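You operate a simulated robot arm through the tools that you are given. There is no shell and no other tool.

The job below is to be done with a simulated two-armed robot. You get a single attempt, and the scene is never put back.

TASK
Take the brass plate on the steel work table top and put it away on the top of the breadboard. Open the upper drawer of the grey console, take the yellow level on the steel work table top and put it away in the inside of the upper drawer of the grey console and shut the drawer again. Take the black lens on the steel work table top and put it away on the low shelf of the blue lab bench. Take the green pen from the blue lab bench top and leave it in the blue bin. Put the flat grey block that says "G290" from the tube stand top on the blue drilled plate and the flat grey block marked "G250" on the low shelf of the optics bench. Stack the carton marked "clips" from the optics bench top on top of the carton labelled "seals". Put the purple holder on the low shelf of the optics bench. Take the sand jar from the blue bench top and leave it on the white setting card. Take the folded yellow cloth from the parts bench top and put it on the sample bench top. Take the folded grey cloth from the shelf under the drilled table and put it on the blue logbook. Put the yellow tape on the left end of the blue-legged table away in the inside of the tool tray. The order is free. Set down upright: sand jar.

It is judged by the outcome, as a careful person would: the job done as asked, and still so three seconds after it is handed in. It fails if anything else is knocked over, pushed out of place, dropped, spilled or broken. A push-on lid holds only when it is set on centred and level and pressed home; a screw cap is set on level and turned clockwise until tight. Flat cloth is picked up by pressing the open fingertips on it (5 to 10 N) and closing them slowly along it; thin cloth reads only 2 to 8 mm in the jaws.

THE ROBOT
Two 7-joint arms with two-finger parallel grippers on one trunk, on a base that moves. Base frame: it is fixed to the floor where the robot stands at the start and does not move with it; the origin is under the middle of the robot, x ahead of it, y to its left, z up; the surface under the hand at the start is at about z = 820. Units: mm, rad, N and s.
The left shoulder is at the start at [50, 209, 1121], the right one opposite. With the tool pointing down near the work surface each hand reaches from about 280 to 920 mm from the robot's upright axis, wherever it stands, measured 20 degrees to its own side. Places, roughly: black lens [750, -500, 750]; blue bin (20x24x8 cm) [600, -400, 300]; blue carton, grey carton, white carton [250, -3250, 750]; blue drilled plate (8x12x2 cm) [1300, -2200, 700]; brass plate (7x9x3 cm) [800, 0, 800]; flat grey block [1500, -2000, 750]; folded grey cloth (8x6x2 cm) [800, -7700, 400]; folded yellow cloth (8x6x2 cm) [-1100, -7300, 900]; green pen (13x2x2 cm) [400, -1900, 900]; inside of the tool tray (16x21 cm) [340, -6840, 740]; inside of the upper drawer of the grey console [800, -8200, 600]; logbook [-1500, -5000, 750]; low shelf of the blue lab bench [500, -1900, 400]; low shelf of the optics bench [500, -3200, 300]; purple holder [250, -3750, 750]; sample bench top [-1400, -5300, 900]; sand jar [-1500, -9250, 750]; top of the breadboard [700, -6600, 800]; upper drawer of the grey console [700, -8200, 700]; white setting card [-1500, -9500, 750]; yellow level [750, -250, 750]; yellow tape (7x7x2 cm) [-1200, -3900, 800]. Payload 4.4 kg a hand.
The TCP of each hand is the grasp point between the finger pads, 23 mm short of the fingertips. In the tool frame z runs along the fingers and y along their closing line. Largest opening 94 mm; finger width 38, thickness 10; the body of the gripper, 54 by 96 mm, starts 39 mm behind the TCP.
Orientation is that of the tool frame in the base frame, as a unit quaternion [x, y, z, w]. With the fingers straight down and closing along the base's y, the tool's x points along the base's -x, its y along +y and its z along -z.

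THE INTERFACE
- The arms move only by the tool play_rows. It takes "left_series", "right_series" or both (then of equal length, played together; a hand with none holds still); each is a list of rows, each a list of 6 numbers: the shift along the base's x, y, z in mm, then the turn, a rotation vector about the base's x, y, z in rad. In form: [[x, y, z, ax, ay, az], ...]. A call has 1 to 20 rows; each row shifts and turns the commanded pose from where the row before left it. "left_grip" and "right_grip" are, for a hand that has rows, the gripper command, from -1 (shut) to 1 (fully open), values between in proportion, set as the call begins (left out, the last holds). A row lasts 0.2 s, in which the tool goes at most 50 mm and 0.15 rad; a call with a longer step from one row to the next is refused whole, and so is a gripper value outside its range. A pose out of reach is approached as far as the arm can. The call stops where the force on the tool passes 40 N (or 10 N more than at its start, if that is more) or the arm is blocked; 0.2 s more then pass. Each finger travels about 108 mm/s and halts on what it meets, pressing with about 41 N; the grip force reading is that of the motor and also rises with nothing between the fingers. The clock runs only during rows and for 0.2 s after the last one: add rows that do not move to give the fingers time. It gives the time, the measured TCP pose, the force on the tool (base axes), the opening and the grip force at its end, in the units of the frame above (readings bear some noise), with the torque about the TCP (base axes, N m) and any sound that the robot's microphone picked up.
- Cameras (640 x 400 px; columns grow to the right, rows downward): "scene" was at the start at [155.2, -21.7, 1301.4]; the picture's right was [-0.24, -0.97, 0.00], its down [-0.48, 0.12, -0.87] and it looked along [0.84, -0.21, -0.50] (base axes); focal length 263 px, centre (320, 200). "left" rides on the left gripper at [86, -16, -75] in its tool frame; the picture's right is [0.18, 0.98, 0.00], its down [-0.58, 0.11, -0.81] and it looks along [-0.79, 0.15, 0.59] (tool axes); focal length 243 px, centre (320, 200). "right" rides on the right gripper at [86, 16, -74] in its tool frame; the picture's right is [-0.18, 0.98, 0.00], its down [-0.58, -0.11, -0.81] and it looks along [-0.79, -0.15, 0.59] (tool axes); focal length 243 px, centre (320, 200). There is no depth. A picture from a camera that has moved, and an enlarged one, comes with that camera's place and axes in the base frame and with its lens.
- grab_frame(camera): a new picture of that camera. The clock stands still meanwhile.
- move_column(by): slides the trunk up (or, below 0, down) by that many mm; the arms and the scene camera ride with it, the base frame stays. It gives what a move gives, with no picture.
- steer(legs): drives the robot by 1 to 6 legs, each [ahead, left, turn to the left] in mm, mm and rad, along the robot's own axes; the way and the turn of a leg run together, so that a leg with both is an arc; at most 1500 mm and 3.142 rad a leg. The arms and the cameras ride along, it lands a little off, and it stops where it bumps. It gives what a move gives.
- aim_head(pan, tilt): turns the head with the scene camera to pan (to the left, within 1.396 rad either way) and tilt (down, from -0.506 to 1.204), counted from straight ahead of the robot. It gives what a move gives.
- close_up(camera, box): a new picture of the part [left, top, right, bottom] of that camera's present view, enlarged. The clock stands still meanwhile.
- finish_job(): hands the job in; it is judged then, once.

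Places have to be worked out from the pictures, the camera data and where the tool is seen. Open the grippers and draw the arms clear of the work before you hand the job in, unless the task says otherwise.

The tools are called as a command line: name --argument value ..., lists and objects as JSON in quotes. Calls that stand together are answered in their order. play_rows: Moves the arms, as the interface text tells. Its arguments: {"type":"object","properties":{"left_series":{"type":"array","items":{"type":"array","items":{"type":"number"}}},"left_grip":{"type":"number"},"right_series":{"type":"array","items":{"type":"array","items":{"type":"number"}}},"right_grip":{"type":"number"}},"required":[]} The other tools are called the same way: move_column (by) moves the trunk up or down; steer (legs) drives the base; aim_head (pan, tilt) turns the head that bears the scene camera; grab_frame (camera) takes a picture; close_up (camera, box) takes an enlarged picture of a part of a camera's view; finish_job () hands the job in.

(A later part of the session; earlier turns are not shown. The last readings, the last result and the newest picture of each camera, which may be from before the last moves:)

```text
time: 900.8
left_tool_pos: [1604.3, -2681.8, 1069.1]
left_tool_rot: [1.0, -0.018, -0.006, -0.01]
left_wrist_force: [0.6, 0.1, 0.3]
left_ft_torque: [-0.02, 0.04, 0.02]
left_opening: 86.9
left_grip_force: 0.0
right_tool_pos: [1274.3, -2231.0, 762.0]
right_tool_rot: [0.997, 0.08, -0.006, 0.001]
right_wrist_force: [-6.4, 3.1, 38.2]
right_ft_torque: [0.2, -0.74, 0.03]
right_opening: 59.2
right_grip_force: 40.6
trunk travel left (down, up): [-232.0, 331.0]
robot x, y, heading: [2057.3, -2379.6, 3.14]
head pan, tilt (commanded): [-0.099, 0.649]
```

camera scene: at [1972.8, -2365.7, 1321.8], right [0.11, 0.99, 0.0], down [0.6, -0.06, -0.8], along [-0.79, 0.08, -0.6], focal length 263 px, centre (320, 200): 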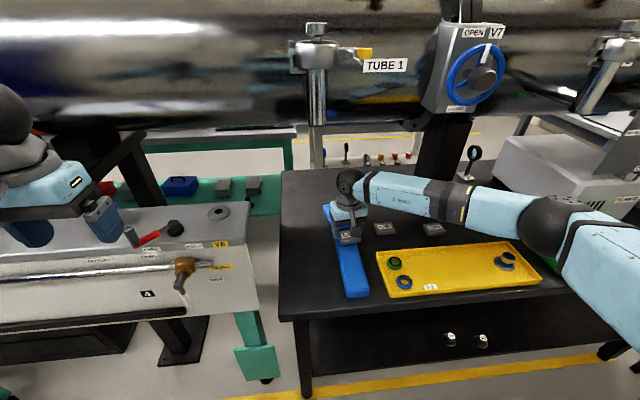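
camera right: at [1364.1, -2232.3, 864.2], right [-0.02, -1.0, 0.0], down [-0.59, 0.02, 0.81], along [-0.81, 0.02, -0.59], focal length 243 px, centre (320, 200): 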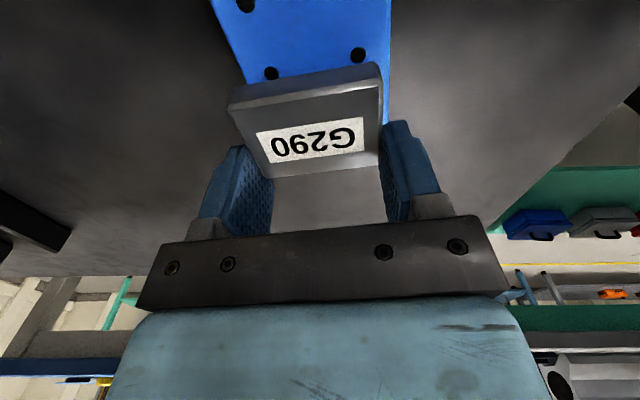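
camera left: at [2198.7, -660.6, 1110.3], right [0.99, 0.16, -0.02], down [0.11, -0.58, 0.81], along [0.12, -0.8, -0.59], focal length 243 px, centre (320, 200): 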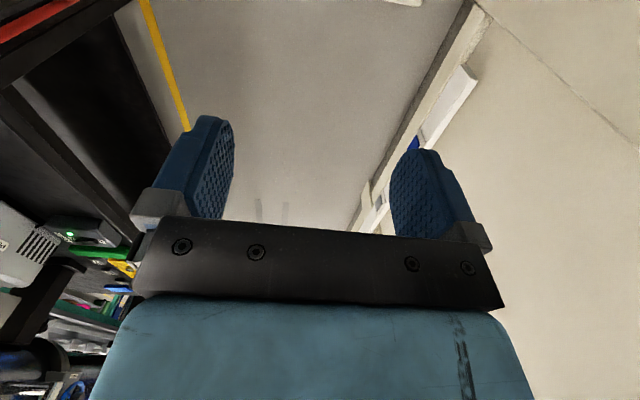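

The block rests on the plate (contact at TCP 762). I ease up, open the fingers moderately and lift off, then check.

play_rows --right_series '[[0, 0, 2, 0, 0, 0], [0, 0, 2, 0, 0, 0]]'

play_rows --right_series '[[0, 0, 0, 0, 0, 0], [0, 0, 0, 0, 0, 0], [0, 0, 0, 0, 0, 0], [0, 0, 0, 0, 0, 0]]' --right_grip 0.75

play_rows --right_series '[[0, 0, 8, 0, 0, 0], [0, 0, 15, 0, 0, 0], [15, 0, 10, 0, 0, 0], [30, 0, 0, 0, 0, 0], [40, 0, 0, 0, 0, 0], [40, 0, 0, 0, 0, 0]]'

grab_frame --camera "right"

close_up --camera "scene" --box '[270, 130, 420, 250]'

```text
time: 901.4
left_tool_pos: [1604.3, -2679.9, 1068.5]
left_tool_rot: [1.0, -0.017, -0.005, -0.01]
left_wrist_force: [-0.3, 0.7, 0.0]
left_ft_torque: [-0.03, 0.01, 0.05]
left_opening: 87.0
left_grip_force: 0.0
right_tool_pos: [1276.1, -2230.7, 762.2]
right_tool_rot: [0.997, 0.08, -0.003, 0.001]
right_wrist_force: [-9.7, 3.6, 25.4]
right_ft_torque: [0.1, 0.05, 0.04]
right_opening: 59.0
right_grip_force: 40.8
trunk travel left (down, up): [-232.0, 331.0]
robot x, y, heading: [2056.0, -2374.8, 3.136]
head pan, tilt (commanded): [-0.099, 0.649]
```

```text
time: 902.4
left_tool_pos: [1603.5, -2683.1, 1069.0]
left_tool_rot: [1.0, -0.018, -0.006, -0.01]
left_wrist_force: [-0.3, -0.3, -0.5]
left_ft_torque: [0.0, 0.02, 0.03]
left_opening: 86.8
left_grip_force: 0.1
right_tool_pos: [1277.0, -2232.2, 760.2]
right_tool_rot: [0.997, 0.08, -0.002, 0.001]
right_wrist_force: [4.3, -8.0, 19.5]
right_ft_torque: [0.71, -0.25, -0.24]
right_opening: 78.2
right_grip_force: 0.1
trunk travel left (down, up): [-232.0, 331.0]
robot x, y, heading: [2059.8, -2375.9, 3.133]
head pan, tilt (commanded): [-0.099, 0.649]
```

```text
time: 903.8
left_tool_pos: [1602.4, -2681.6, 1068.9]
left_tool_rot: [1.0, -0.017, -0.005, -0.01]
left_wrist_force: [-0.5, 0.0, 0.1]
left_ft_torque: [-0.04, 0.0, -0.04]
left_opening: 87.4
left_grip_force: 0.1
right_tool_pos: [1399.1, -2231.5, 791.7]
right_tool_rot: [0.997, 0.08, -0.002, 0.002]
right_wrist_force: [0.3, 0.4, 0.1]
right_ft_torque: [0.01, 0.03, -0.01]
right_opening: 82.2
right_grip_force: 0.1
trunk travel left (down, up): [-232.0, 331.0]
robot x, y, heading: [2063.5, -2373.5, 3.136]
head pan, tilt (commanded): [-0.099, 0.649]
```

```text
taken
camera right: at [1488.3, -2232.5, 866.2], right [-0.02, -1.0, 0.0], down [-0.59, 0.02, 0.81], along [-0.81, 0.02, -0.59], focal length 243 px, centre (320, 200)
```

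right: 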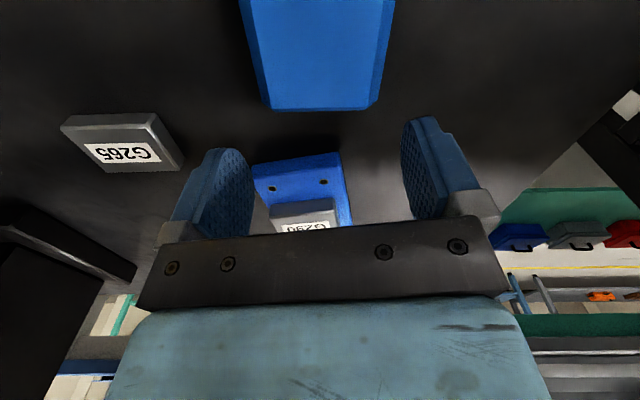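

```text
3.33 times, centred on (345, 190) of scene
camera zoom: at [1904.5, -2365.0, 1321.9], right [0.11, 0.99, 0.0], down [0.6, -0.06, -0.8], along [-0.79, 0.08, -0.6], focal length 877 px, centre (237, 233)
```

zoom: 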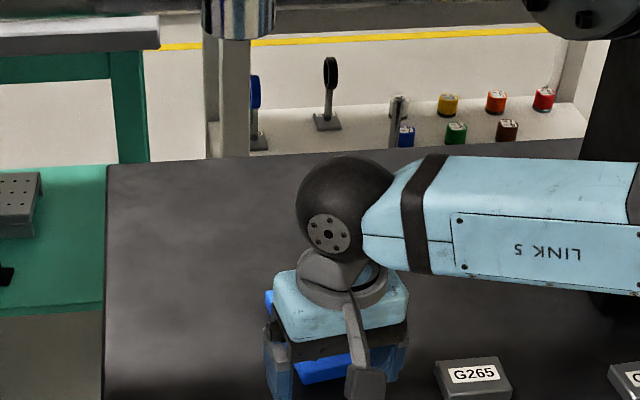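

G290 lies on the blue plate. I withdraw the hand to the aisle side, and check the plate.

play_rows --right_series '[[40, 0, 0, 0, 0, -0.03], [40, 0, 0, 0, 0, -0.04], [40, 0, 0, 0, 0, -0.04], [40, 0, 0, 0, 0, -0.04], [40, 0, 0, 0, 0, 0], [40, 0, 0, 0, 0, 0]]' --right_grip 1

close_up --camera "scene" --box '[270, 130, 420, 250]'

steer --legs '[[0, -245, -0.005]]'

grab_frame --camera "right"

```text
time: 905.2
left_tool_pos: [1602.1, -2680.6, 1068.3]
left_tool_rot: [1.0, -0.018, -0.006, -0.009]
left_wrist_force: [-0.1, -0.3, -0.5]
left_ft_torque: [0.0, -0.01, 0.01]
left_opening: 86.9
left_grip_force: 0.1
right_tool_pos: [1639.2, -2233.2, 792.1]
right_tool_rot: [1.0, 0.006, -0.002, 0.001]
right_wrist_force: [-0.8, 0.1, 0.4]
right_ft_torque: [-0.01, -0.03, 0.0]
right_opening: 94.0
right_grip_force: 0.1
trunk travel left (down, up): [-232.0, 331.0]
robot x, y, heading: [2059.1, -2375.0, 3.143]
head pan, tilt (commanded): [-0.099, 0.649]
```

```text
3.33 times, centred on (345, 190) of scene
camera zoom: at [1904.4, -2365.2, 1321.9], right [0.11, 0.99, 0.0], down [0.6, -0.06, -0.8], along [-0.79, 0.08, -0.6], focal length 877 px, centre (237, 233)
```

zoom: 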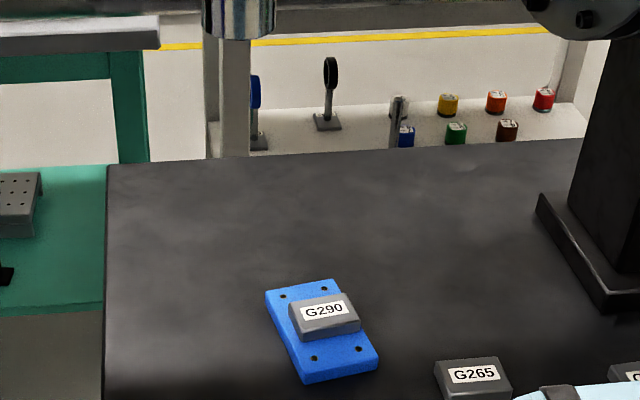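

```text
time: 908.0
left_tool_pos: [1600.9, -2434.8, 1067.6]
left_tool_rot: [1.0, -0.021, -0.006, -0.01]
left_wrist_force: [0.0, -0.6, -0.2]
left_ft_torque: [-0.03, 0.0, 0.02]
left_opening: 86.9
left_grip_force: 0.0
right_tool_pos: [1641.8, -1988.0, 792.5]
right_tool_rot: [1.0, 0.003, -0.001, 0.002]
right_wrist_force: [-0.1, -0.4, -0.1]
right_ft_torque: [0.02, 0.02, 0.03]
right_opening: 94.0
right_grip_force: 0.0
trunk travel left (down, up): [-232.0, 331.0]
robot x, y, heading: [2059.9, -2131.8, 3.128]
head pan, tilt (commanded): [-0.099, 0.649]
```

```text
taken
camera right: at [1729.6, -2002.4, 866.8], right [-0.18, -0.98, 0.0], down [-0.58, 0.11, 0.81], along [-0.79, 0.14, -0.59], focal length 243 px, centre (320, 200)
```

right: 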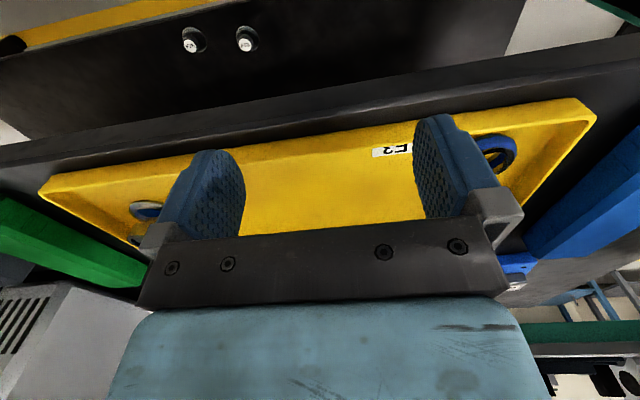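

G290 is neatly on the plate. Now G250: I move the open right hand in over the tray at the same height and look.

play_rows --right_series '[[-35, 10, 5, 0, 0, 0], [-35, 10, 0, 0, 0, 0], [-35, 10, 0, 0, 0, 0], [-35, 10, 0, 0, 0, 0], [-30, 8, 0, 0, 0, 0], [0, 0, 0, 0, 0, 0]]'

grab_frame --camera "right"

grab_frame --camera "scene"

```text
time: 909.4
left_tool_pos: [1602.1, -2434.6, 1068.6]
left_tool_rot: [1.0, -0.022, -0.006, -0.009]
left_wrist_force: [0.5, -0.4, -0.2]
left_ft_torque: [-0.02, 0.01, 0.01]
left_opening: 87.0
left_grip_force: 0.1
right_tool_pos: [1472.2, -1940.5, 796.3]
right_tool_rot: [1.0, 0.002, -0.001, 0.001]
right_wrist_force: [0.4, -0.4, -0.3]
right_ft_torque: [0.03, 0.02, -0.03]
right_opening: 94.0
right_grip_force: 0.0
trunk travel left (down, up): [-232.0, 331.0]
robot x, y, heading: [2061.2, -2136.8, 3.131]
head pan, tilt (commanded): [-0.099, 0.649]
```

```text
taken
camera right: at [1559.0, -1955.0, 872.0], right [-0.18, -0.98, 0.0], down [-0.58, 0.11, 0.81], along [-0.8, 0.14, -0.59], focal length 243 px, centre (320, 200)
```

right: 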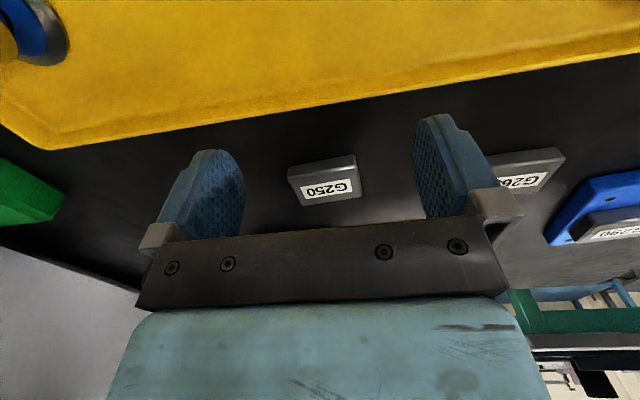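

```text
taken
camera scene: at [1906.6, -2121.0, 1321.8], right [0.11, 0.99, 0.0], down [0.6, -0.07, -0.8], along [-0.79, 0.09, -0.6], focal length 263 px, centre (320, 200)
```

scene: 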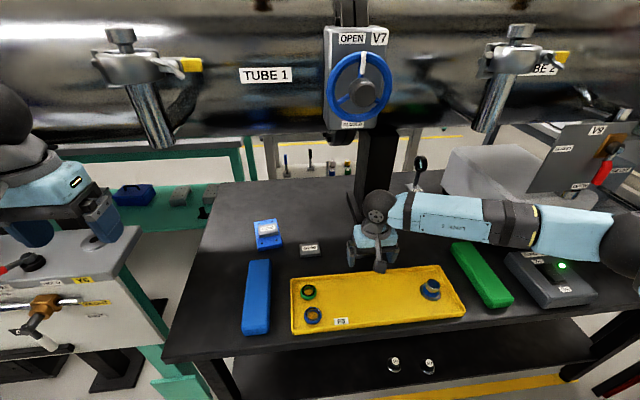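

G250 is centred at ≈[1394,-1933]. I move over it and descend.

play_rows --right_series '[[-40, 4, 0, 0, 0, 0], [-38, 3, -10, 0, 0, 0], [0, 0, -20, 0, 0, 0], [0, 0, -12, 0, 0, 0], [0, 0, 0, 0, 0, 0]]'

grab_frame --camera "right"

```text
time: 910.6
left_tool_pos: [1602.1, -2434.7, 1068.0]
left_tool_rot: [1.0, -0.02, -0.006, -0.01]
left_wrist_force: [0.3, 0.2, 0.6]
left_ft_torque: [-0.01, 0.02, -0.02]
left_opening: 87.1
left_grip_force: 0.0
right_tool_pos: [1394.3, -1932.7, 754.4]
right_tool_rot: [1.0, 0.003, -0.002, 0.002]
right_wrist_force: [-0.3, -0.3, -0.8]
right_ft_torque: [-0.01, 0.0, -0.01]
right_opening: 93.9
right_grip_force: 0.1
trunk travel left (down, up): [-232.0, 331.0]
robot x, y, heading: [2061.3, -2133.8, 3.13]
head pan, tilt (commanded): [-0.099, 0.649]
```

```text
taken
camera right: at [1482.7, -1947.9, 830.1], right [-0.18, -0.98, 0.0], down [-0.58, 0.11, 0.81], along [-0.79, 0.14, -0.59], focal length 243 px, centre (320, 200)
```

right: 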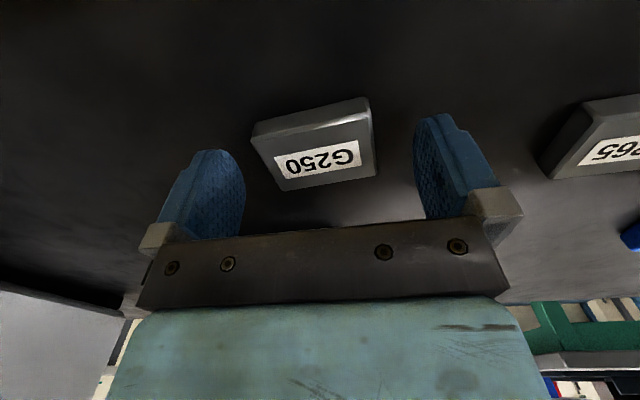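

play_rows --right_series '[[2, 3, -4, 0, 0, 0], [2, 0, -4, 0, 0, 0], [0, 0, 0, 0, 0, 0]]'

play_rows --right_series '[[0, 0, 0, 0, 0, 0], [0, 0, 0, 0, 0, 0], [0, 0, 0, 0, 0, 0], [0, 0, 0, 0, 0, 0]]' --right_grip -1

play_rows --right_series '[[0, 0, 8, 0, 0, 0], [0, 0, 20, 0, 0, 0], [0, 0, 25, 0, 0, 0], [0, 0, 0, 0, 0, 0]]'

grab_frame --camera "right"

```text
time: 911.4
left_tool_pos: [1602.1, -2434.9, 1068.1]
left_tool_rot: [1.0, -0.021, -0.005, -0.009]
left_wrist_force: [0.8, -0.8, 0.1]
left_ft_torque: [-0.01, 0.0, 0.0]
left_opening: 87.0
left_grip_force: 0.0
right_tool_pos: [1400.0, -1930.1, 746.3]
right_tool_rot: [1.0, 0.003, -0.002, 0.002]
right_wrist_force: [-0.1, -0.5, 0.3]
right_ft_torque: [-0.01, 0.02, -0.01]
right_opening: 93.8
right_grip_force: 0.0
trunk travel left (down, up): [-232.0, 331.0]
robot x, y, heading: [2062.1, -2133.7, 3.129]
head pan, tilt (commanded): [-0.099, 0.649]
```

```text
time: 912.4
left_tool_pos: [1602.1, -2434.4, 1066.7]
left_tool_rot: [1.0, -0.021, -0.004, -0.01]
left_wrist_force: [0.0, 0.4, 0.7]
left_ft_torque: [0.02, -0.02, -0.01]
left_opening: 87.1
left_grip_force: 0.1
right_tool_pos: [1398.1, -1929.8, 747.0]
right_tool_rot: [1.0, 0.003, -0.001, 0.001]
right_wrist_force: [0.7, -0.8, 0.7]
right_ft_torque: [-0.08, -0.01, 0.02]
right_opening: 58.9
right_grip_force: 41.1
trunk travel left (down, up): [-232.0, 331.0]
robot x, y, heading: [2059.2, -2129.6, 3.128]
head pan, tilt (commanded): [-0.099, 0.649]
```

```text
time: 913.4
left_tool_pos: [1602.4, -2434.0, 1067.2]
left_tool_rot: [1.0, -0.02, -0.005, -0.01]
left_wrist_force: [0.3, 0.6, 0.3]
left_ft_torque: [0.01, -0.02, 0.02]
left_opening: 87.0
left_grip_force: 0.1
right_tool_pos: [1398.3, -1928.0, 800.0]
right_tool_rot: [1.0, 0.003, -0.001, 0.002]
right_wrist_force: [0.4, -0.2, -1.4]
right_ft_torque: [-0.02, 0.01, 0.01]
right_opening: 59.0
right_grip_force: 41.0
trunk travel left (down, up): [-232.0, 331.0]
robot x, y, heading: [2061.2, -2131.8, 3.125]
head pan, tilt (commanded): [-0.099, 0.649]
```

```text
taken
camera right: at [1485.7, -1943.1, 874.7], right [-0.18, -0.98, 0.0], down [-0.58, 0.11, 0.81], along [-0.79, 0.14, -0.59], focal length 243 px, centre (320, 200)
```

right: 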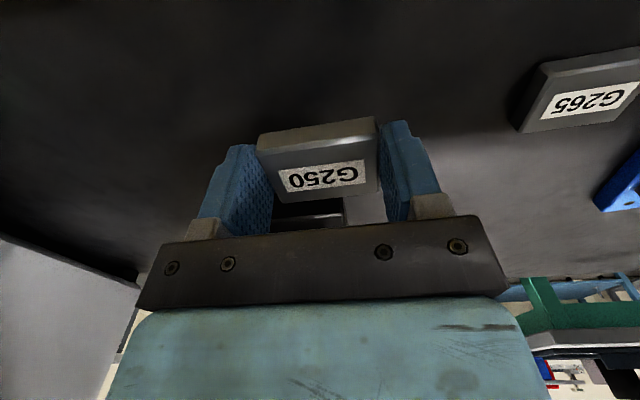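

G250 is held centrally. Now the way back: I draw the hand out, raise it and the trunk above the tube, then retrace my steps.

play_rows --right_series '[[40, -5, 0, 0, 0, 0], [40, -5, 0, 0, 0, 0], [40, -5, 0, 0, 0, 0], [40, -5, 0, 0, 0, 0], [40, -5, 0, 0, 0, 0], [40, -5, 0, 0, 0, 0]]'

move_column --by 330

play_rows --right_series '[[0, 0, 40, 0, 0, 0], [0, 0, 40, 0, 0, 0], [0, 0, 40, 0, 0, 0], [0, 0, 40, 0, 0, 0], [0, 0, 40, 0, 0, 0], [0, 0, 40, 0, 0, 0], [0, 0, 40, 0, 0, 0]]'

grab_frame --camera "scene"

```text
time: 914.8
left_tool_pos: [1602.0, -2433.9, 1067.9]
left_tool_rot: [1.0, -0.021, -0.005, -0.009]
left_wrist_force: [0.8, 1.0, 0.1]
left_ft_torque: [0.0, 0.01, -0.01]
left_opening: 87.1
left_grip_force: 0.1
right_tool_pos: [1639.7, -1958.9, 802.9]
right_tool_rot: [1.0, 0.002, -0.002, 0.002]
right_wrist_force: [-0.2, 0.2, -1.5]
right_ft_torque: [-0.01, 0.01, 0.03]
right_opening: 59.1
right_grip_force: 40.8
trunk travel left (down, up): [-232.0, 331.0]
robot x, y, heading: [2055.6, -2133.4, 3.135]
head pan, tilt (commanded): [-0.099, 0.649]
```

```text
time: 918.0
left_tool_pos: [1602.6, -2435.3, 1397.7]
left_tool_rot: [1.0, -0.021, -0.005, -0.01]
left_wrist_force: [0.1, 0.1, -0.7]
left_ft_torque: [0.04, 0.0, 0.0]
left_opening: 86.9
left_grip_force: 0.0
right_tool_pos: [1638.4, -1960.1, 1131.0]
right_tool_rot: [1.0, 0.002, -0.002, 0.002]
right_wrist_force: [-0.8, 0.5, -0.7]
right_ft_torque: [-0.01, -0.01, -0.01]
right_opening: 59.2
right_grip_force: 40.9
trunk travel left (down, up): [-562.0, 1.0]
robot x, y, heading: [2059.3, -2131.9, 3.128]
head pan, tilt (commanded): [-0.099, 0.649]
```

```text
time: 919.6
left_tool_pos: [1601.5, -2435.5, 1396.7]
left_tool_rot: [1.0, -0.02, -0.005, -0.01]
left_wrist_force: [0.8, -0.1, -0.2]
left_ft_torque: [0.0, 0.0, 0.04]
left_opening: 86.9
left_grip_force: 0.3
right_tool_pos: [1638.0, -1960.9, 1412.3]
right_tool_rot: [1.0, 0.002, -0.001, 0.001]
right_wrist_force: [0.4, 0.2, -0.8]
right_ft_torque: [-0.02, 0.01, 0.0]
right_opening: 59.2
right_grip_force: 41.2
trunk travel left (down, up): [-562.0, 1.0]
robot x, y, heading: [2058.2, -2133.9, 3.127]
head pan, tilt (commanded): [-0.099, 0.649]
```

```text
taken
camera scene: at [1906.6, -2121.8, 1651.7], right [0.11, 0.99, 0.0], down [0.6, -0.07, -0.8], along [-0.79, 0.09, -0.6], focal length 263 px, centre (320, 200)
```

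scene: 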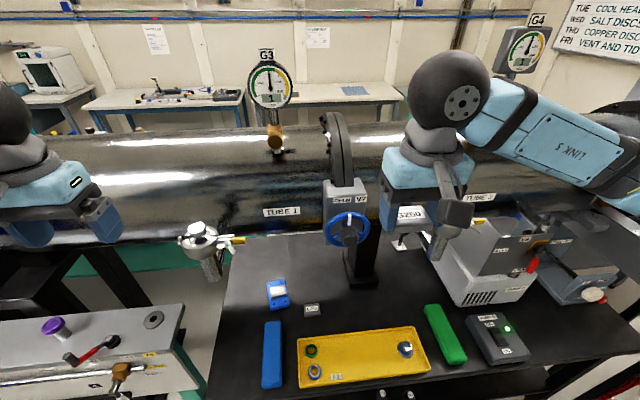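

I turn left 0.785 rad, stretch the left arm forward as before, and then complete the turn to face −y.

steer --legs '[[0, 0, 0.785]]'

play_rows --left_series '[[-30, -30, 0, 0, 0, 0], [-30, -30, 0, 0, 0, 0], [-30, -30, 0, 0, 0, 0], [-30, -30, 0, 0, 0, 0], [-30, -30, 0, 0, 0, 0], [-30, -30, 0, 0, 0, 0], [-30, -30, 0, 0, 0, 0], [-30, -30, 0, 0, 0, 0], [-25, -25, 0, 0, 0, 0]]'

steer --legs '[[0, 0, 0.795]]'

aim_head --pan 0.0 --tilt 0.5

grab_frame --camera "scene"

```text
time: 922.1
left_tool_pos: [1943.6, -2668.6, 1396.7]
left_tool_rot: [0.934, 0.358, -0.008, -0.007]
left_wrist_force: [-0.2, 0.1, 0.5]
left_ft_torque: [0.02, 0.02, -0.01]
left_opening: 87.0
left_grip_force: 0.1
right_tool_pos: [1637.5, -2304.1, 1412.3]
right_tool_rot: [0.925, 0.379, -0.001, 0.003]
right_wrist_force: [-0.7, -0.1, -1.0]
right_ft_torque: [0.01, 0.01, -0.03]
right_opening: 58.8
right_grip_force: 40.9
trunk travel left (down, up): [-562.0, 1.0]
robot x, y, heading: [2062.4, -2132.4, -2.376]
head pan, tilt (commanded): [-0.099, 0.649]
```

```text
time: 924.1
left_tool_pos: [1677.0, -2933.3, 1398.3]
left_tool_rot: [0.934, 0.357, -0.008, -0.006]
left_wrist_force: [0.0, 0.6, 0.4]
left_ft_torque: [0.03, -0.01, 0.0]
left_opening: 87.1
left_grip_force: 0.0
right_tool_pos: [1636.4, -2303.1, 1411.4]
right_tool_rot: [0.925, 0.379, 0.0, 0.003]
right_wrist_force: [0.2, 0.3, -1.6]
right_ft_torque: [0.01, -0.04, -0.02]
right_opening: 59.0
right_grip_force: 41.1
trunk travel left (down, up): [-562.0, 1.0]
robot x, y, heading: [2058.8, -2133.4, -2.378]
head pan, tilt (commanded): [-0.099, 0.649]
```

```text
time: 926.5
left_tool_pos: [2359.8, -2967.6, 1399.3]
left_tool_rot: [0.724, 0.689, -0.01, -0.002]
left_wrist_force: [-0.1, -0.6, -0.1]
left_ft_torque: [0.03, 0.01, 0.02]
left_opening: 87.0
left_grip_force: 0.0
right_tool_pos: [1883.8, -2554.0, 1411.3]
right_tool_rot: [0.708, 0.706, 0.0, 0.002]
right_wrist_force: [-0.1, 0.2, -2.2]
right_ft_torque: [-0.02, 0.03, 0.02]
right_opening: 59.2
right_grip_force: 40.7
trunk travel left (down, up): [-562.0, 1.0]
robot x, y, heading: [2060.1, -2130.9, -1.589]
head pan, tilt (commanded): [-0.099, 0.649]
```

```text
time: 927.2
left_tool_pos: [2361.4, -2966.7, 1399.0]
left_tool_rot: [0.724, 0.689, -0.01, -0.003]
left_wrist_force: [0.3, 0.8, -0.6]
left_ft_torque: [-0.03, 0.02, -0.02]
left_opening: 86.7
left_grip_force: 0.0
right_tool_pos: [1884.1, -2552.0, 1411.6]
right_tool_rot: [0.708, 0.706, 0.0, 0.003]
right_wrist_force: [-0.7, 0.1, -1.0]
right_ft_torque: [0.01, 0.0, 0.01]
right_opening: 59.0
right_grip_force: 40.9
trunk travel left (down, up): [-562.0, 1.0]
robot x, y, heading: [2058.6, -2134.4, -1.587]
head pan, tilt (commanded): [0.0, 0.499]
```

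```text
taken
camera scene: at [2057.0, -2290.1, 1665.1], right [-1.0, 0.02, 0.0], down [0.01, 0.48, -0.88], along [-0.02, -0.88, -0.48], focal length 263 px, centre (320, 200)
```

scene: 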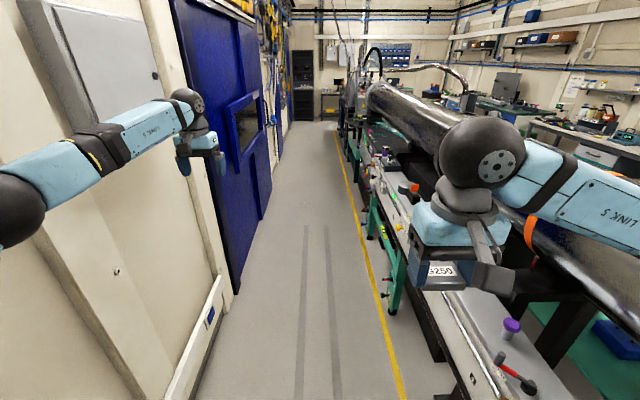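

The right arm crosses the body forward again, holding G250, and then I lower the trunk for the narrow passage.

play_rows --right_series '[[45, 0, 0, 0, 0, 0], [45, 0, 0, 0, 0, 0], [45, 0, 0, 0, 0, 0], [45, 0, 0, 0, 0, 0], [45, 0, 0, 0, 0, 0], [40, -10, 0, 0, 0, 0], [15, -42, 0, 0, 0, 0], [0, -45, 0, 0, 0, 0], [0, -45, 0, 0, 0, 0], [0, -45, 0, 0, 0, 0], [0, -45, 0, 0, 0, 0], [0, -45, 0, 0, 0, 0], [0, -45, 0, 0, 0, 0], [0, -35, 0, 0, 0, 0]]'

move_column --by -360

steer --legs '[[-750, -45, 0.008]]'

aim_head --pan -0.6 --tilt 0.6

grab_frame --camera "scene"

```text
time: 930.2
left_tool_pos: [2364.1, -2966.5, 1399.3]
left_tool_rot: [0.724, 0.69, -0.01, -0.002]
left_wrist_force: [-0.6, 0.3, 0.3]
left_ft_torque: [-0.02, -0.08, 0.0]
left_opening: 87.0
left_grip_force: 0.1
right_tool_pos: [2168.6, -2888.3, 1413.9]
right_tool_rot: [0.706, 0.708, 0.0, 0.002]
right_wrist_force: [0.4, 0.1, -1.9]
right_ft_torque: [0.01, -0.02, 0.0]
right_opening: 59.2
right_grip_force: 41.2
right hand out of reach, approached as far as the arm can: row 14
trunk travel left (down, up): [-562.0, 1.0]
robot x, y, heading: [2057.0, -2135.7, -1.586]
head pan, tilt (commanded): [0.0, 0.499]
```

```text
time: 933.7
left_tool_pos: [2362.4, -2967.7, 1038.4]
left_tool_rot: [0.724, 0.689, -0.011, -0.003]
left_wrist_force: [-0.1, -0.3, -0.4]
left_ft_torque: [0.0, -0.01, 0.0]
left_opening: 86.9
left_grip_force: 0.0
right_tool_pos: [2167.1, -2888.5, 1054.8]
right_tool_rot: [0.708, 0.706, 0.0, 0.002]
right_wrist_force: [-0.8, -0.3, -0.9]
right_ft_torque: [0.02, -0.01, 0.01]
right_opening: 59.2
right_grip_force: 41.1
trunk travel left (down, up): [-202.0, 361.0]
robot x, y, heading: [2059.4, -2131.5, -1.594]
head pan, tilt (commanded): [0.0, 0.499]
```

```text
time: 937.8
left_tool_pos: [2330.8, -2217.0, 1038.4]
left_tool_rot: [0.723, 0.69, -0.011, -0.003]
left_wrist_force: [-0.4, -0.3, 0.3]
left_ft_torque: [-0.01, -0.02, -0.01]
left_opening: 87.1
left_grip_force: 0.0
right_tool_pos: [2135.7, -2138.8, 1053.0]
right_tool_rot: [0.708, 0.706, 0.0, 0.002]
right_wrist_force: [0.4, 0.3, -1.2]
right_ft_torque: [0.06, 0.0, -0.01]
right_opening: 59.1
right_grip_force: 40.9
trunk travel left (down, up): [-202.0, 361.0]
robot x, y, heading: [2030.0, -1377.3, -1.591]
head pan, tilt (commanded): [0.0, 0.499]
```

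```text
time: 938.8
left_tool_pos: [2331.2, -2217.6, 1038.4]
left_tool_rot: [0.724, 0.69, -0.01, -0.003]
left_wrist_force: [0.3, 0.1, 0.0]
left_ft_torque: [0.03, -0.01, 0.01]
left_opening: 87.1
left_grip_force: 0.1
right_tool_pos: [2135.7, -2138.3, 1053.7]
right_tool_rot: [0.708, 0.706, 0.0, 0.003]
right_wrist_force: [0.4, 1.3, -1.1]
right_ft_torque: [0.01, -0.03, -0.03]
right_opening: 59.2
right_grip_force: 41.0
trunk travel left (down, up): [-202.0, 361.0]
robot x, y, heading: [2028.0, -1384.8, -1.591]
head pan, tilt (commanded): [-0.6, 0.6]
```

```text
taken
camera scene: at [1976.4, -1521.6, 1296.1], right [-0.81, 0.58, 0.0], down [0.33, 0.46, -0.83], along [-0.48, -0.67, -0.56], focal length 263 px, centre (320, 200)
```

scene: 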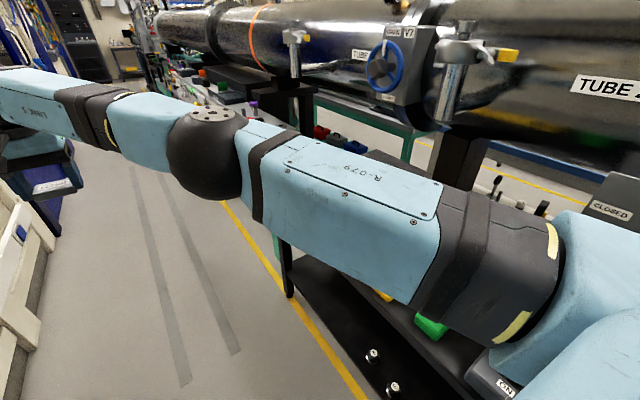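

I retrace the passage backwards in the same stages.

steer --legs '[[-300, -72, 0.015]]'

steer --legs '[[-342, 0, 0]]'

aim_head --pan -1.2 --tilt 0.5

grab_frame --camera "scene"

```text
time: 940.9
left_tool_pos: [2277.5, -1914.7, 1038.3]
left_tool_rot: [0.717, 0.697, -0.01, -0.004]
left_wrist_force: [0.8, 0.0, -0.5]
left_ft_torque: [0.01, -0.01, -0.01]
left_opening: 86.9
left_grip_force: 0.1
right_tool_pos: [2081.2, -1840.8, 1054.0]
right_tool_rot: [0.702, 0.713, 0.0, 0.002]
right_wrist_force: [-0.3, -0.1, -1.9]
right_ft_torque: [0.04, -0.01, 0.02]
right_opening: 59.1
right_grip_force: 41.4
trunk travel left (down, up): [-202.0, 361.0]
robot x, y, heading: [1959.2, -1086.6, -1.571]
head pan, tilt (commanded): [-0.6, 0.6]
```

```text
time: 943.3
left_tool_pos: [2273.5, -1577.8, 1038.7]
left_tool_rot: [0.719, 0.695, -0.009, -0.004]
left_wrist_force: [-1.6, -0.1, -0.1]
left_ft_torque: [0.03, -0.01, -0.01]
left_opening: 86.9
left_grip_force: 0.0
right_tool_pos: [2077.1, -1502.1, 1052.4]
right_tool_rot: [0.703, 0.711, 0.001, 0.002]
right_wrist_force: [-0.7, 0.7, -0.8]
right_ft_torque: [0.04, -0.01, 0.04]
right_opening: 59.2
right_grip_force: 40.9
trunk travel left (down, up): [-202.0, 361.0]
robot x, y, heading: [1960.6, -748.8, -1.579]
head pan, tilt (commanded): [-0.6, 0.6]
stopped in leg 1: the robot was blocked; the commanded pose is now the measured one
```

```text
time: 944.3
left_tool_pos: [2273.2, -1577.8, 1039.4]
left_tool_rot: [0.719, 0.695, -0.011, -0.003]
left_wrist_force: [-0.4, 0.2, 0.9]
left_ft_torque: [0.02, 0.02, -0.01]
left_opening: 86.9
left_grip_force: 0.1
right_tool_pos: [2077.6, -1502.7, 1052.2]
right_tool_rot: [0.703, 0.711, 0.001, 0.002]
right_wrist_force: [0.5, -0.3, -0.9]
right_ft_torque: [0.03, -0.01, 0.02]
right_opening: 59.2
right_grip_force: 41.2
trunk travel left (down, up): [-202.0, 361.0]
robot x, y, heading: [1959.0, -747.2, -1.575]
head pan, tilt (commanded): [-1.201, 0.499]
```

```text
taken
camera scene: at [1876.1, -847.0, 1305.1], right [-0.36, 0.93, 0.0], down [0.45, 0.17, -0.88], along [-0.82, -0.31, -0.48], focal length 263 px, centre (320, 200)
```

scene: 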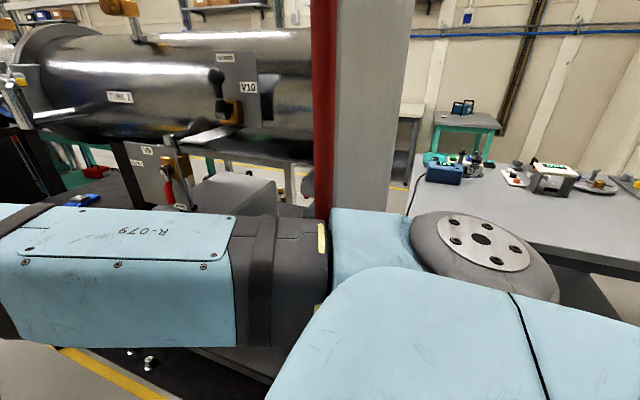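

I am back at the earlier corner position. I step right 58 mm and then go on backwards.

steer --legs '[[0, -58, 0.005]]'

steer --legs '[[-325, 0, 0]]'

aim_head --pan 0.0 --tilt 0.6

grab_frame --camera "scene"

```text
time: 945.5
left_tool_pos: [2221.3, -1576.3, 1038.2]
left_tool_rot: [0.718, 0.696, -0.01, -0.003]
left_wrist_force: [0.4, 0.2, 0.0]
left_ft_torque: [0.0, -0.03, -0.03]
left_opening: 87.0
left_grip_force: 0.0
right_tool_pos: [2024.2, -1501.2, 1052.8]
right_tool_rot: [0.701, 0.713, 0.0, 0.002]
right_wrist_force: [0.6, 0.5, -1.0]
right_ft_torque: [0.04, 0.0, -0.03]
right_opening: 59.4
right_grip_force: 41.1
trunk travel left (down, up): [-202.0, 361.0]
robot x, y, heading: [1903.0, -747.5, -1.565]
head pan, tilt (commanded): [-1.201, 0.499]
```

```text
time: 947.7
left_tool_pos: [2208.7, -1257.4, 1038.6]
left_tool_rot: [0.72, 0.694, -0.011, -0.004]
left_wrist_force: [0.3, -0.6, 0.2]
left_ft_torque: [0.0, -0.02, 0.02]
left_opening: 86.8
left_grip_force: 0.1
right_tool_pos: [2014.1, -1181.1, 1053.8]
right_tool_rot: [0.704, 0.71, 0.0, 0.002]
right_wrist_force: [-0.6, 1.1, -1.2]
right_ft_torque: [-0.01, 0.0, 0.0]
right_opening: 59.3
right_grip_force: 41.3
trunk travel left (down, up): [-202.0, 361.0]
robot x, y, heading: [1901.1, -427.3, -1.58]
head pan, tilt (commanded): [-1.201, 0.499]
stopped in leg 1: the robot was blocked; the commanded pose is now the measured one
```

```text
time: 949.1
left_tool_pos: [2210.2, -1259.0, 1037.4]
left_tool_rot: [0.721, 0.693, -0.01, -0.003]
left_wrist_force: [-0.5, 0.2, -0.7]
left_ft_torque: [0.04, -0.03, -0.02]
left_opening: 87.1
left_grip_force: 0.1
right_tool_pos: [2015.1, -1181.3, 1053.2]
right_tool_rot: [0.704, 0.71, 0.001, 0.002]
right_wrist_force: [0.9, 0.3, -1.1]
right_ft_torque: [0.03, 0.0, 0.02]
right_opening: 59.0
right_grip_force: 41.1
trunk travel left (down, up): [-202.0, 361.0]
robot x, y, heading: [1898.4, -427.0, -1.582]
head pan, tilt (commanded): [0.0, 0.6]
```

```text
taken
camera scene: at [1898.6, -581.5, 1296.0], right [-1.0, 0.01, 0.0], down [0.01, 0.56, -0.83], along [-0.01, -0.82, -0.56], focal length 263 px, centre (320, 200)
```

scene: 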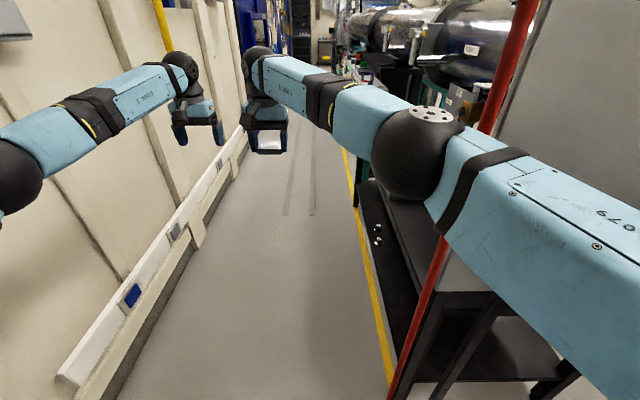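

Now I bring both arms back in (reverse of before), then step right and back out towards the room's corner.

play_rows --left_series '[[0, 46, 0, 0, 0, 0], [0, 46, 0, 0, 0, 0], [0, 46, 0, 0, 0, 0], [0, 46, 0, 0, 0, 0], [0, 46, 0, 0, 0, 0], [0, 46, 0, 0, 0, 0], [0, 46, 0, 0, 0, 0], [0, 46, 0, 0, 0, 0], [0, 46, 0, 0, 0, 0], [0, 46, 0, 0, 0, 0], [0, 40, 0, 0, 0, 0]]' --right_series '[[0, 46, 0, 0, 0, 0], [0, 46, 0, 0, 0, 0], [0, 46, 0, 0, 0, 0], [0, 46, 0, 0, 0, 0], [0, 46, 0, 0, 0, 0], [0, 46, 0, 0, 0, 0], [-5, 46, 0, 0, 0, 0], [-20, 42, 0, 0, 0, 0], [-30, 35, 0, 0, 0, 0], [-40, 20, 0, 0, 0, 0], [-46, 5, 0, 0, 0, 0]]'

play_rows --right_series '[[-46, 0, 0, 0, 0, 0], [-46, 0, 0, 0, 0, 0], [-46, 0, 0, 0, 0, 0], [-46, 0, 0, 0, 0, 0], [-30, 0, 0, 0, 0, 0]]'

steer --legs '[[0, -185, 0.01]]'

steer --legs '[[-480, 0, 0]]'

aim_head --pan 1.3 --tilt 0.7

grab_frame --camera "scene"

```text
time: 951.5
left_tool_pos: [2205.5, -760.5, 1040.5]
left_tool_rot: [0.72, 0.694, -0.009, -0.003]
left_wrist_force: [0.2, 0.2, 0.6]
left_ft_torque: [-0.01, 0.0, -0.01]
left_opening: 87.2
left_grip_force: 0.1
left hand out of reach, approached as far as the arm can: row 11
right_tool_pos: [1871.2, -757.9, 1055.2]
right_tool_rot: [0.705, 0.71, 0.002, 0.002]
right_wrist_force: [-0.5, 0.2, -0.9]
right_ft_torque: [0.02, -0.05, -0.01]
right_opening: 59.1
right_grip_force: 40.5
trunk travel left (down, up): [-202.0, 361.0]
robot x, y, heading: [1906.9, -425.2, -1.577]
head pan, tilt (commanded): [0.0, 0.6]
```

```text
time: 952.7
left_tool_pos: [2206.0, -760.4, 1040.4]
left_tool_rot: [0.72, 0.694, -0.009, -0.002]
left_wrist_force: [0.5, 0.7, 0.8]
left_ft_torque: [-0.03, 0.0, -0.02]
left_opening: 87.0
left_grip_force: 0.1
right_tool_pos: [1658.3, -757.9, 1053.6]
right_tool_rot: [0.705, 0.71, 0.001, 0.002]
right_wrist_force: [-0.1, -0.6, -1.3]
right_ft_torque: [-0.02, -0.02, 0.04]
right_opening: 59.3
right_grip_force: 41.4
trunk travel left (down, up): [-202.0, 361.0]
robot x, y, heading: [1894.9, -425.7, -1.584]
head pan, tilt (commanded): [0.0, 0.6]
```

```text
time: 954.9
left_tool_pos: [2030.8, -757.0, 1040.2]
left_tool_rot: [0.717, 0.697, -0.009, -0.004]
left_wrist_force: [0.3, 0.0, -0.1]
left_ft_torque: [-0.01, 0.0, -0.01]
left_opening: 86.8
left_grip_force: 0.0
right_tool_pos: [1482.4, -758.8, 1052.6]
right_tool_rot: [0.701, 0.713, 0.001, 0.002]
right_wrist_force: [0.3, 0.5, -0.4]
right_ft_torque: [0.0, 0.0, 0.02]
right_opening: 59.3
right_grip_force: 40.6
trunk travel left (down, up): [-202.0, 361.0]
robot x, y, heading: [1721.0, -425.4, -1.572]
head pan, tilt (commanded): [0.0, 0.6]
```

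```text
time: 957.8
left_tool_pos: [2030.0, -283.8, 1040.1]
left_tool_rot: [0.718, 0.696, -0.009, -0.004]
left_wrist_force: [0.2, -0.6, -0.9]
left_ft_torque: [-0.02, -0.01, 0.06]
left_opening: 87.0
left_grip_force: 0.2
right_tool_pos: [1482.4, -283.4, 1054.1]
right_tool_rot: [0.702, 0.712, 0.001, 0.003]
right_wrist_force: [0.7, -0.1, -0.3]
right_ft_torque: [0.01, -0.02, -0.02]
right_opening: 59.2
right_grip_force: 41.0
trunk travel left (down, up): [-202.0, 361.0]
robot x, y, heading: [1717.7, 49.1, -1.581]
head pan, tilt (commanded): [0.0, 0.6]
```

```text
time: 959.2
left_tool_pos: [2030.5, -283.1, 1040.4]
left_tool_rot: [0.719, 0.695, -0.009, -0.004]
left_wrist_force: [0.5, -0.2, 0.0]
left_ft_torque: [0.0, 0.04, 0.01]
left_opening: 87.2
left_grip_force: 0.1
right_tool_pos: [1482.0, -284.0, 1053.2]
right_tool_rot: [0.702, 0.712, 0.001, 0.002]
right_wrist_force: [-0.2, 0.6, -0.6]
right_ft_torque: [0.0, 0.01, 0.01]
right_opening: 59.3
right_grip_force: 41.3
trunk travel left (down, up): [-202.0, 361.0]
robot x, y, heading: [1722.3, 49.3, -1.574]
head pan, tilt (commanded): [1.3, 0.7]
```

```text
taken
camera scene: at [1802.9, -40.6, 1287.4], right [-0.27, -0.96, 0.0], down [-0.62, 0.17, -0.77], along [0.74, -0.21, -0.64], focal length 263 px, centre (320, 200)
```

scene: 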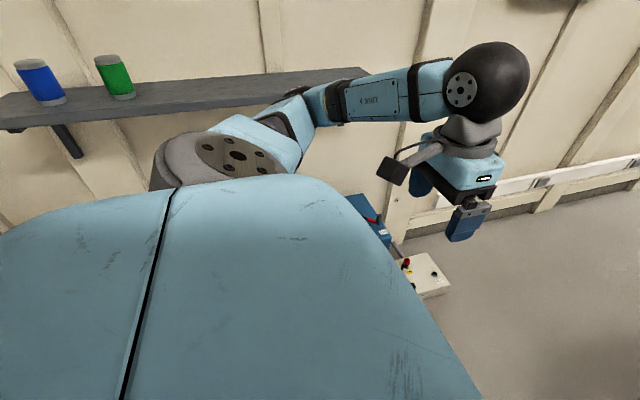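

The cups stand untouched. I shift 60 mm away from that shelf, go back to y≈490, and then sidestep along the corridor past the steel table.

steer --legs '[[0, -60, 0]]'

steer --legs '[[-440, 0, 0]]'

aim_head --pan -1.2 --tilt 0.6

grab_frame --camera "scene"

```text
time: 960.4
left_tool_pos: [1971.9, -285.1, 1039.4]
left_tool_rot: [0.718, 0.696, -0.009, -0.005]
left_wrist_force: [0.0, -0.3, 0.8]
left_ft_torque: [0.01, 0.04, 0.02]
left_opening: 87.0
left_grip_force: 0.1
right_tool_pos: [1422.4, -282.8, 1052.7]
right_tool_rot: [0.702, 0.712, 0.001, 0.002]
right_wrist_force: [-0.1, 1.0, -1.1]
right_ft_torque: [0.03, -0.03, -0.03]
right_opening: 59.1
right_grip_force: 41.0
trunk travel left (down, up): [-202.0, 361.0]
robot x, y, heading: [1658.1, 52.9, -1.576]
head pan, tilt (commanded): [1.3, 0.7]
```

```text
time: 963.1
left_tool_pos: [1973.1, 159.8, 1039.3]
left_tool_rot: [0.719, 0.694, -0.01, -0.004]
left_wrist_force: [0.1, 0.3, -0.4]
left_ft_torque: [-0.01, 0.0, 0.02]
left_opening: 87.1
left_grip_force: 0.1
right_tool_pos: [1423.6, 161.4, 1054.2]
right_tool_rot: [0.704, 0.71, 0.0, 0.002]
right_wrist_force: [0.3, 0.1, -1.5]
right_ft_torque: [-0.03, 0.04, 0.01]
right_opening: 58.9
right_grip_force: 40.6
trunk travel left (down, up): [-202.0, 361.0]
robot x, y, heading: [1667.2, 491.5, -1.583]
head pan, tilt (commanded): [1.3, 0.7]
```

```text
time: 965.4
left_tool_pos: [1972.8, 158.8, 1040.0]
left_tool_rot: [0.72, 0.694, -0.009, -0.004]
left_wrist_force: [0.1, 0.6, -0.4]
left_ft_torque: [0.0, 0.02, 0.02]
left_opening: 86.9
left_grip_force: 0.1
right_tool_pos: [1424.1, 161.6, 1054.6]
right_tool_rot: [0.704, 0.71, 0.001, 0.002]
right_wrist_force: [0.1, 0.2, -1.6]
right_ft_torque: [0.01, -0.03, 0.01]
right_opening: 59.0
right_grip_force: 40.7
trunk travel left (down, up): [-202.0, 361.0]
robot x, y, heading: [1662.1, 493.4, -1.581]
head pan, tilt (commanded): [-1.201, 0.6]
```

```text
taken
camera scene: at [1581.7, 395.3, 1296.0], right [-0.35, 0.94, 0.0], down [0.53, 0.2, -0.83], along [-0.77, -0.29, -0.56], focal length 263 px, centre (320, 200)
```

scene: 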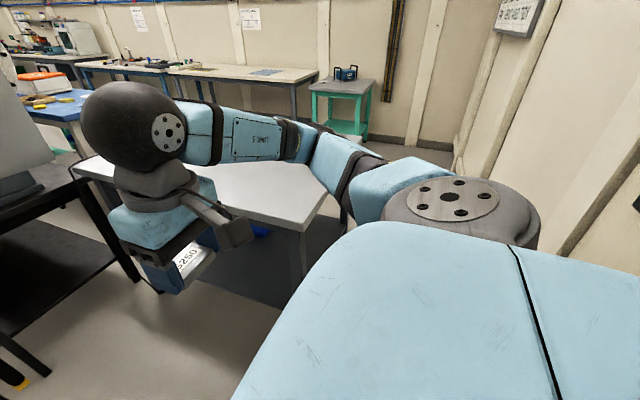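

I raise the trunk to repeat the corridor passage exactly as before, and sidestep right in stages.

move_column --by 360

steer --legs '[[-8, -750, 0.01]]'

steer --legs '[[0, -650, 0]]'

steer --legs '[[0, -640, 0]]'

```text
time: 968.9
left_tool_pos: [1973.0, 159.4, 1399.8]
left_tool_rot: [0.72, 0.694, -0.01, -0.004]
left_wrist_force: [0.2, -0.2, -1.2]
left_ft_torque: [-0.02, 0.03, -0.03]
left_opening: 86.9
left_grip_force: 0.0
right_tool_pos: [1423.0, 161.0, 1413.2]
right_tool_rot: [0.704, 0.711, 0.001, 0.001]
right_wrist_force: [-0.4, 0.0, -1.3]
right_ft_torque: [0.01, 0.0, -0.03]
right_opening: 58.9
right_grip_force: 40.8
trunk travel left (down, up): [-562.0, 1.0]
robot x, y, heading: [1664.3, 492.5, -1.582]
head pan, tilt (commanded): [-1.201, 0.6]
```

```text
time: 975.6
left_tool_pos: [1236.8, 170.2, 1400.2]
left_tool_rot: [0.722, 0.692, -0.01, -0.004]
left_wrist_force: [0.2, -0.6, -0.8]
left_ft_torque: [0.0, 0.0, 0.01]
left_opening: 87.0
left_grip_force: 0.1
right_tool_pos: [688.8, 176.4, 1413.1]
right_tool_rot: [0.706, 0.708, 0.001, 0.002]
right_wrist_force: [1.0, 0.4, -0.7]
right_ft_torque: [0.04, -0.02, 0.03]
right_opening: 59.3
right_grip_force: 40.9
trunk travel left (down, up): [-562.0, 1.0]
robot x, y, heading: [933.0, 502.6, -1.582]
head pan, tilt (commanded): [-1.201, 0.6]
stopped in leg 1: the robot was blocked; the commanded pose is now the measured one
```

```text
time: 978.1
left_tool_pos: [1074.9, 170.1, 1399.6]
left_tool_rot: [0.722, 0.692, -0.01, -0.004]
left_wrist_force: [-0.4, 0.5, -0.4]
left_ft_torque: [0.01, -0.02, 0.0]
left_opening: 86.6
left_grip_force: 0.2
right_tool_pos: [524.9, 176.0, 1414.9]
right_tool_rot: [0.707, 0.707, 0.0, 0.002]
right_wrist_force: [-0.7, -0.1, -0.8]
right_ft_torque: [0.0, 0.04, -0.01]
right_opening: 59.2
right_grip_force: 40.9
trunk travel left (down, up): [-562.0, 1.0]
robot x, y, heading: [768.9, 507.3, -1.588]
head pan, tilt (commanded): [-1.201, 0.6]
stopped in leg 1: the robot was blocked; the commanded pose is now the measured one
```

```text
time: 983.7
left_tool_pos: [447.7, 167.8, 1400.7]
left_tool_rot: [0.724, 0.69, -0.01, -0.004]
left_wrist_force: [-0.3, -0.3, -0.4]
left_ft_torque: [-0.01, 0.01, -0.01]
left_opening: 86.7
left_grip_force: 0.0
right_tool_pos: [-101.3, 177.0, 1414.2]
right_tool_rot: [0.708, 0.706, 0.002, 0.001]
right_wrist_force: [-0.3, -0.5, -1.0]
right_ft_torque: [0.01, -0.01, 0.0]
right_opening: 59.1
right_grip_force: 41.3
trunk travel left (down, up): [-562.0, 1.0]
robot x, y, heading: [142.0, 508.0, -1.593]
head pan, tilt (commanded): [-1.201, 0.6]
stopped in leg 1: the robot was blocked; the commanded pose is now the measured one
```

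The rear brushes the wall frames; I edge 15 mm away from the wall and finish the corridor.

steer --legs '[[18, 0, 0.02], [0, -540, 0]]'

aim_head --pan 0.2 --tilt 0.6

grab_frame --camera "scene"

```text
time: 989.3
left_tool_pos: [-79.1, 156.6, 1399.6]
left_tool_rot: [0.715, 0.7, -0.01, -0.005]
left_wrist_force: [0.1, 0.6, -0.2]
left_ft_torque: [0.0, -0.01, -0.02]
left_opening: 86.7
left_grip_force: 0.0
right_tool_pos: [-628.8, 151.7, 1413.9]
right_tool_rot: [0.699, 0.715, 0.001, 0.002]
right_wrist_force: [0.0, -0.5, -1.3]
right_ft_torque: [-0.01, -0.04, 0.0]
right_opening: 59.0
right_grip_force: 40.8
trunk travel left (down, up): [-562.0, 1.0]
robot x, y, heading: [-392.3, 485.4, -1.565]
head pan, tilt (commanded): [-1.201, 0.6]
```

```text
time: 990.8
left_tool_pos: [-79.6, 157.3, 1400.2]
left_tool_rot: [0.716, 0.698, -0.01, -0.004]
left_wrist_force: [-0.6, -0.1, -0.2]
left_ft_torque: [0.01, 0.01, 0.0]
left_opening: 86.6
left_grip_force: 0.0
right_tool_pos: [-626.6, 152.7, 1414.3]
right_tool_rot: [0.699, 0.715, 0.001, 0.002]
right_wrist_force: [-0.9, 0.3, -1.4]
right_ft_torque: [0.03, -0.03, 0.0]
right_opening: 59.1
right_grip_force: 41.3
trunk travel left (down, up): [-562.0, 1.0]
robot x, y, heading: [-395.7, 491.6, -1.57]
head pan, tilt (commanded): [0.201, 0.6]
```

```text
taken
camera scene: at [-373.0, 333.6, 1656.0], right [-0.98, -0.2, 0.0], down [-0.12, 0.55, -0.83], along [0.17, -0.81, -0.56], focal length 263 px, centre (320, 200)
```

scene: 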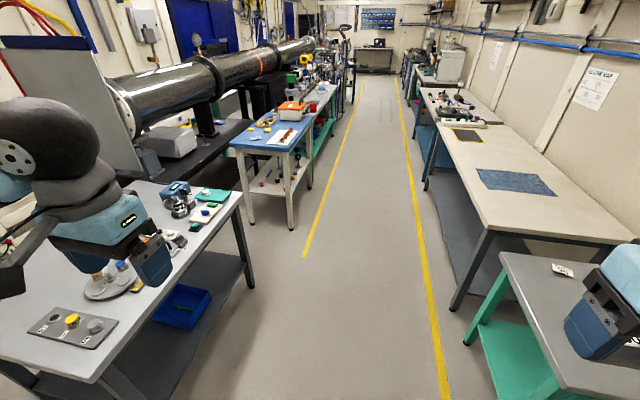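

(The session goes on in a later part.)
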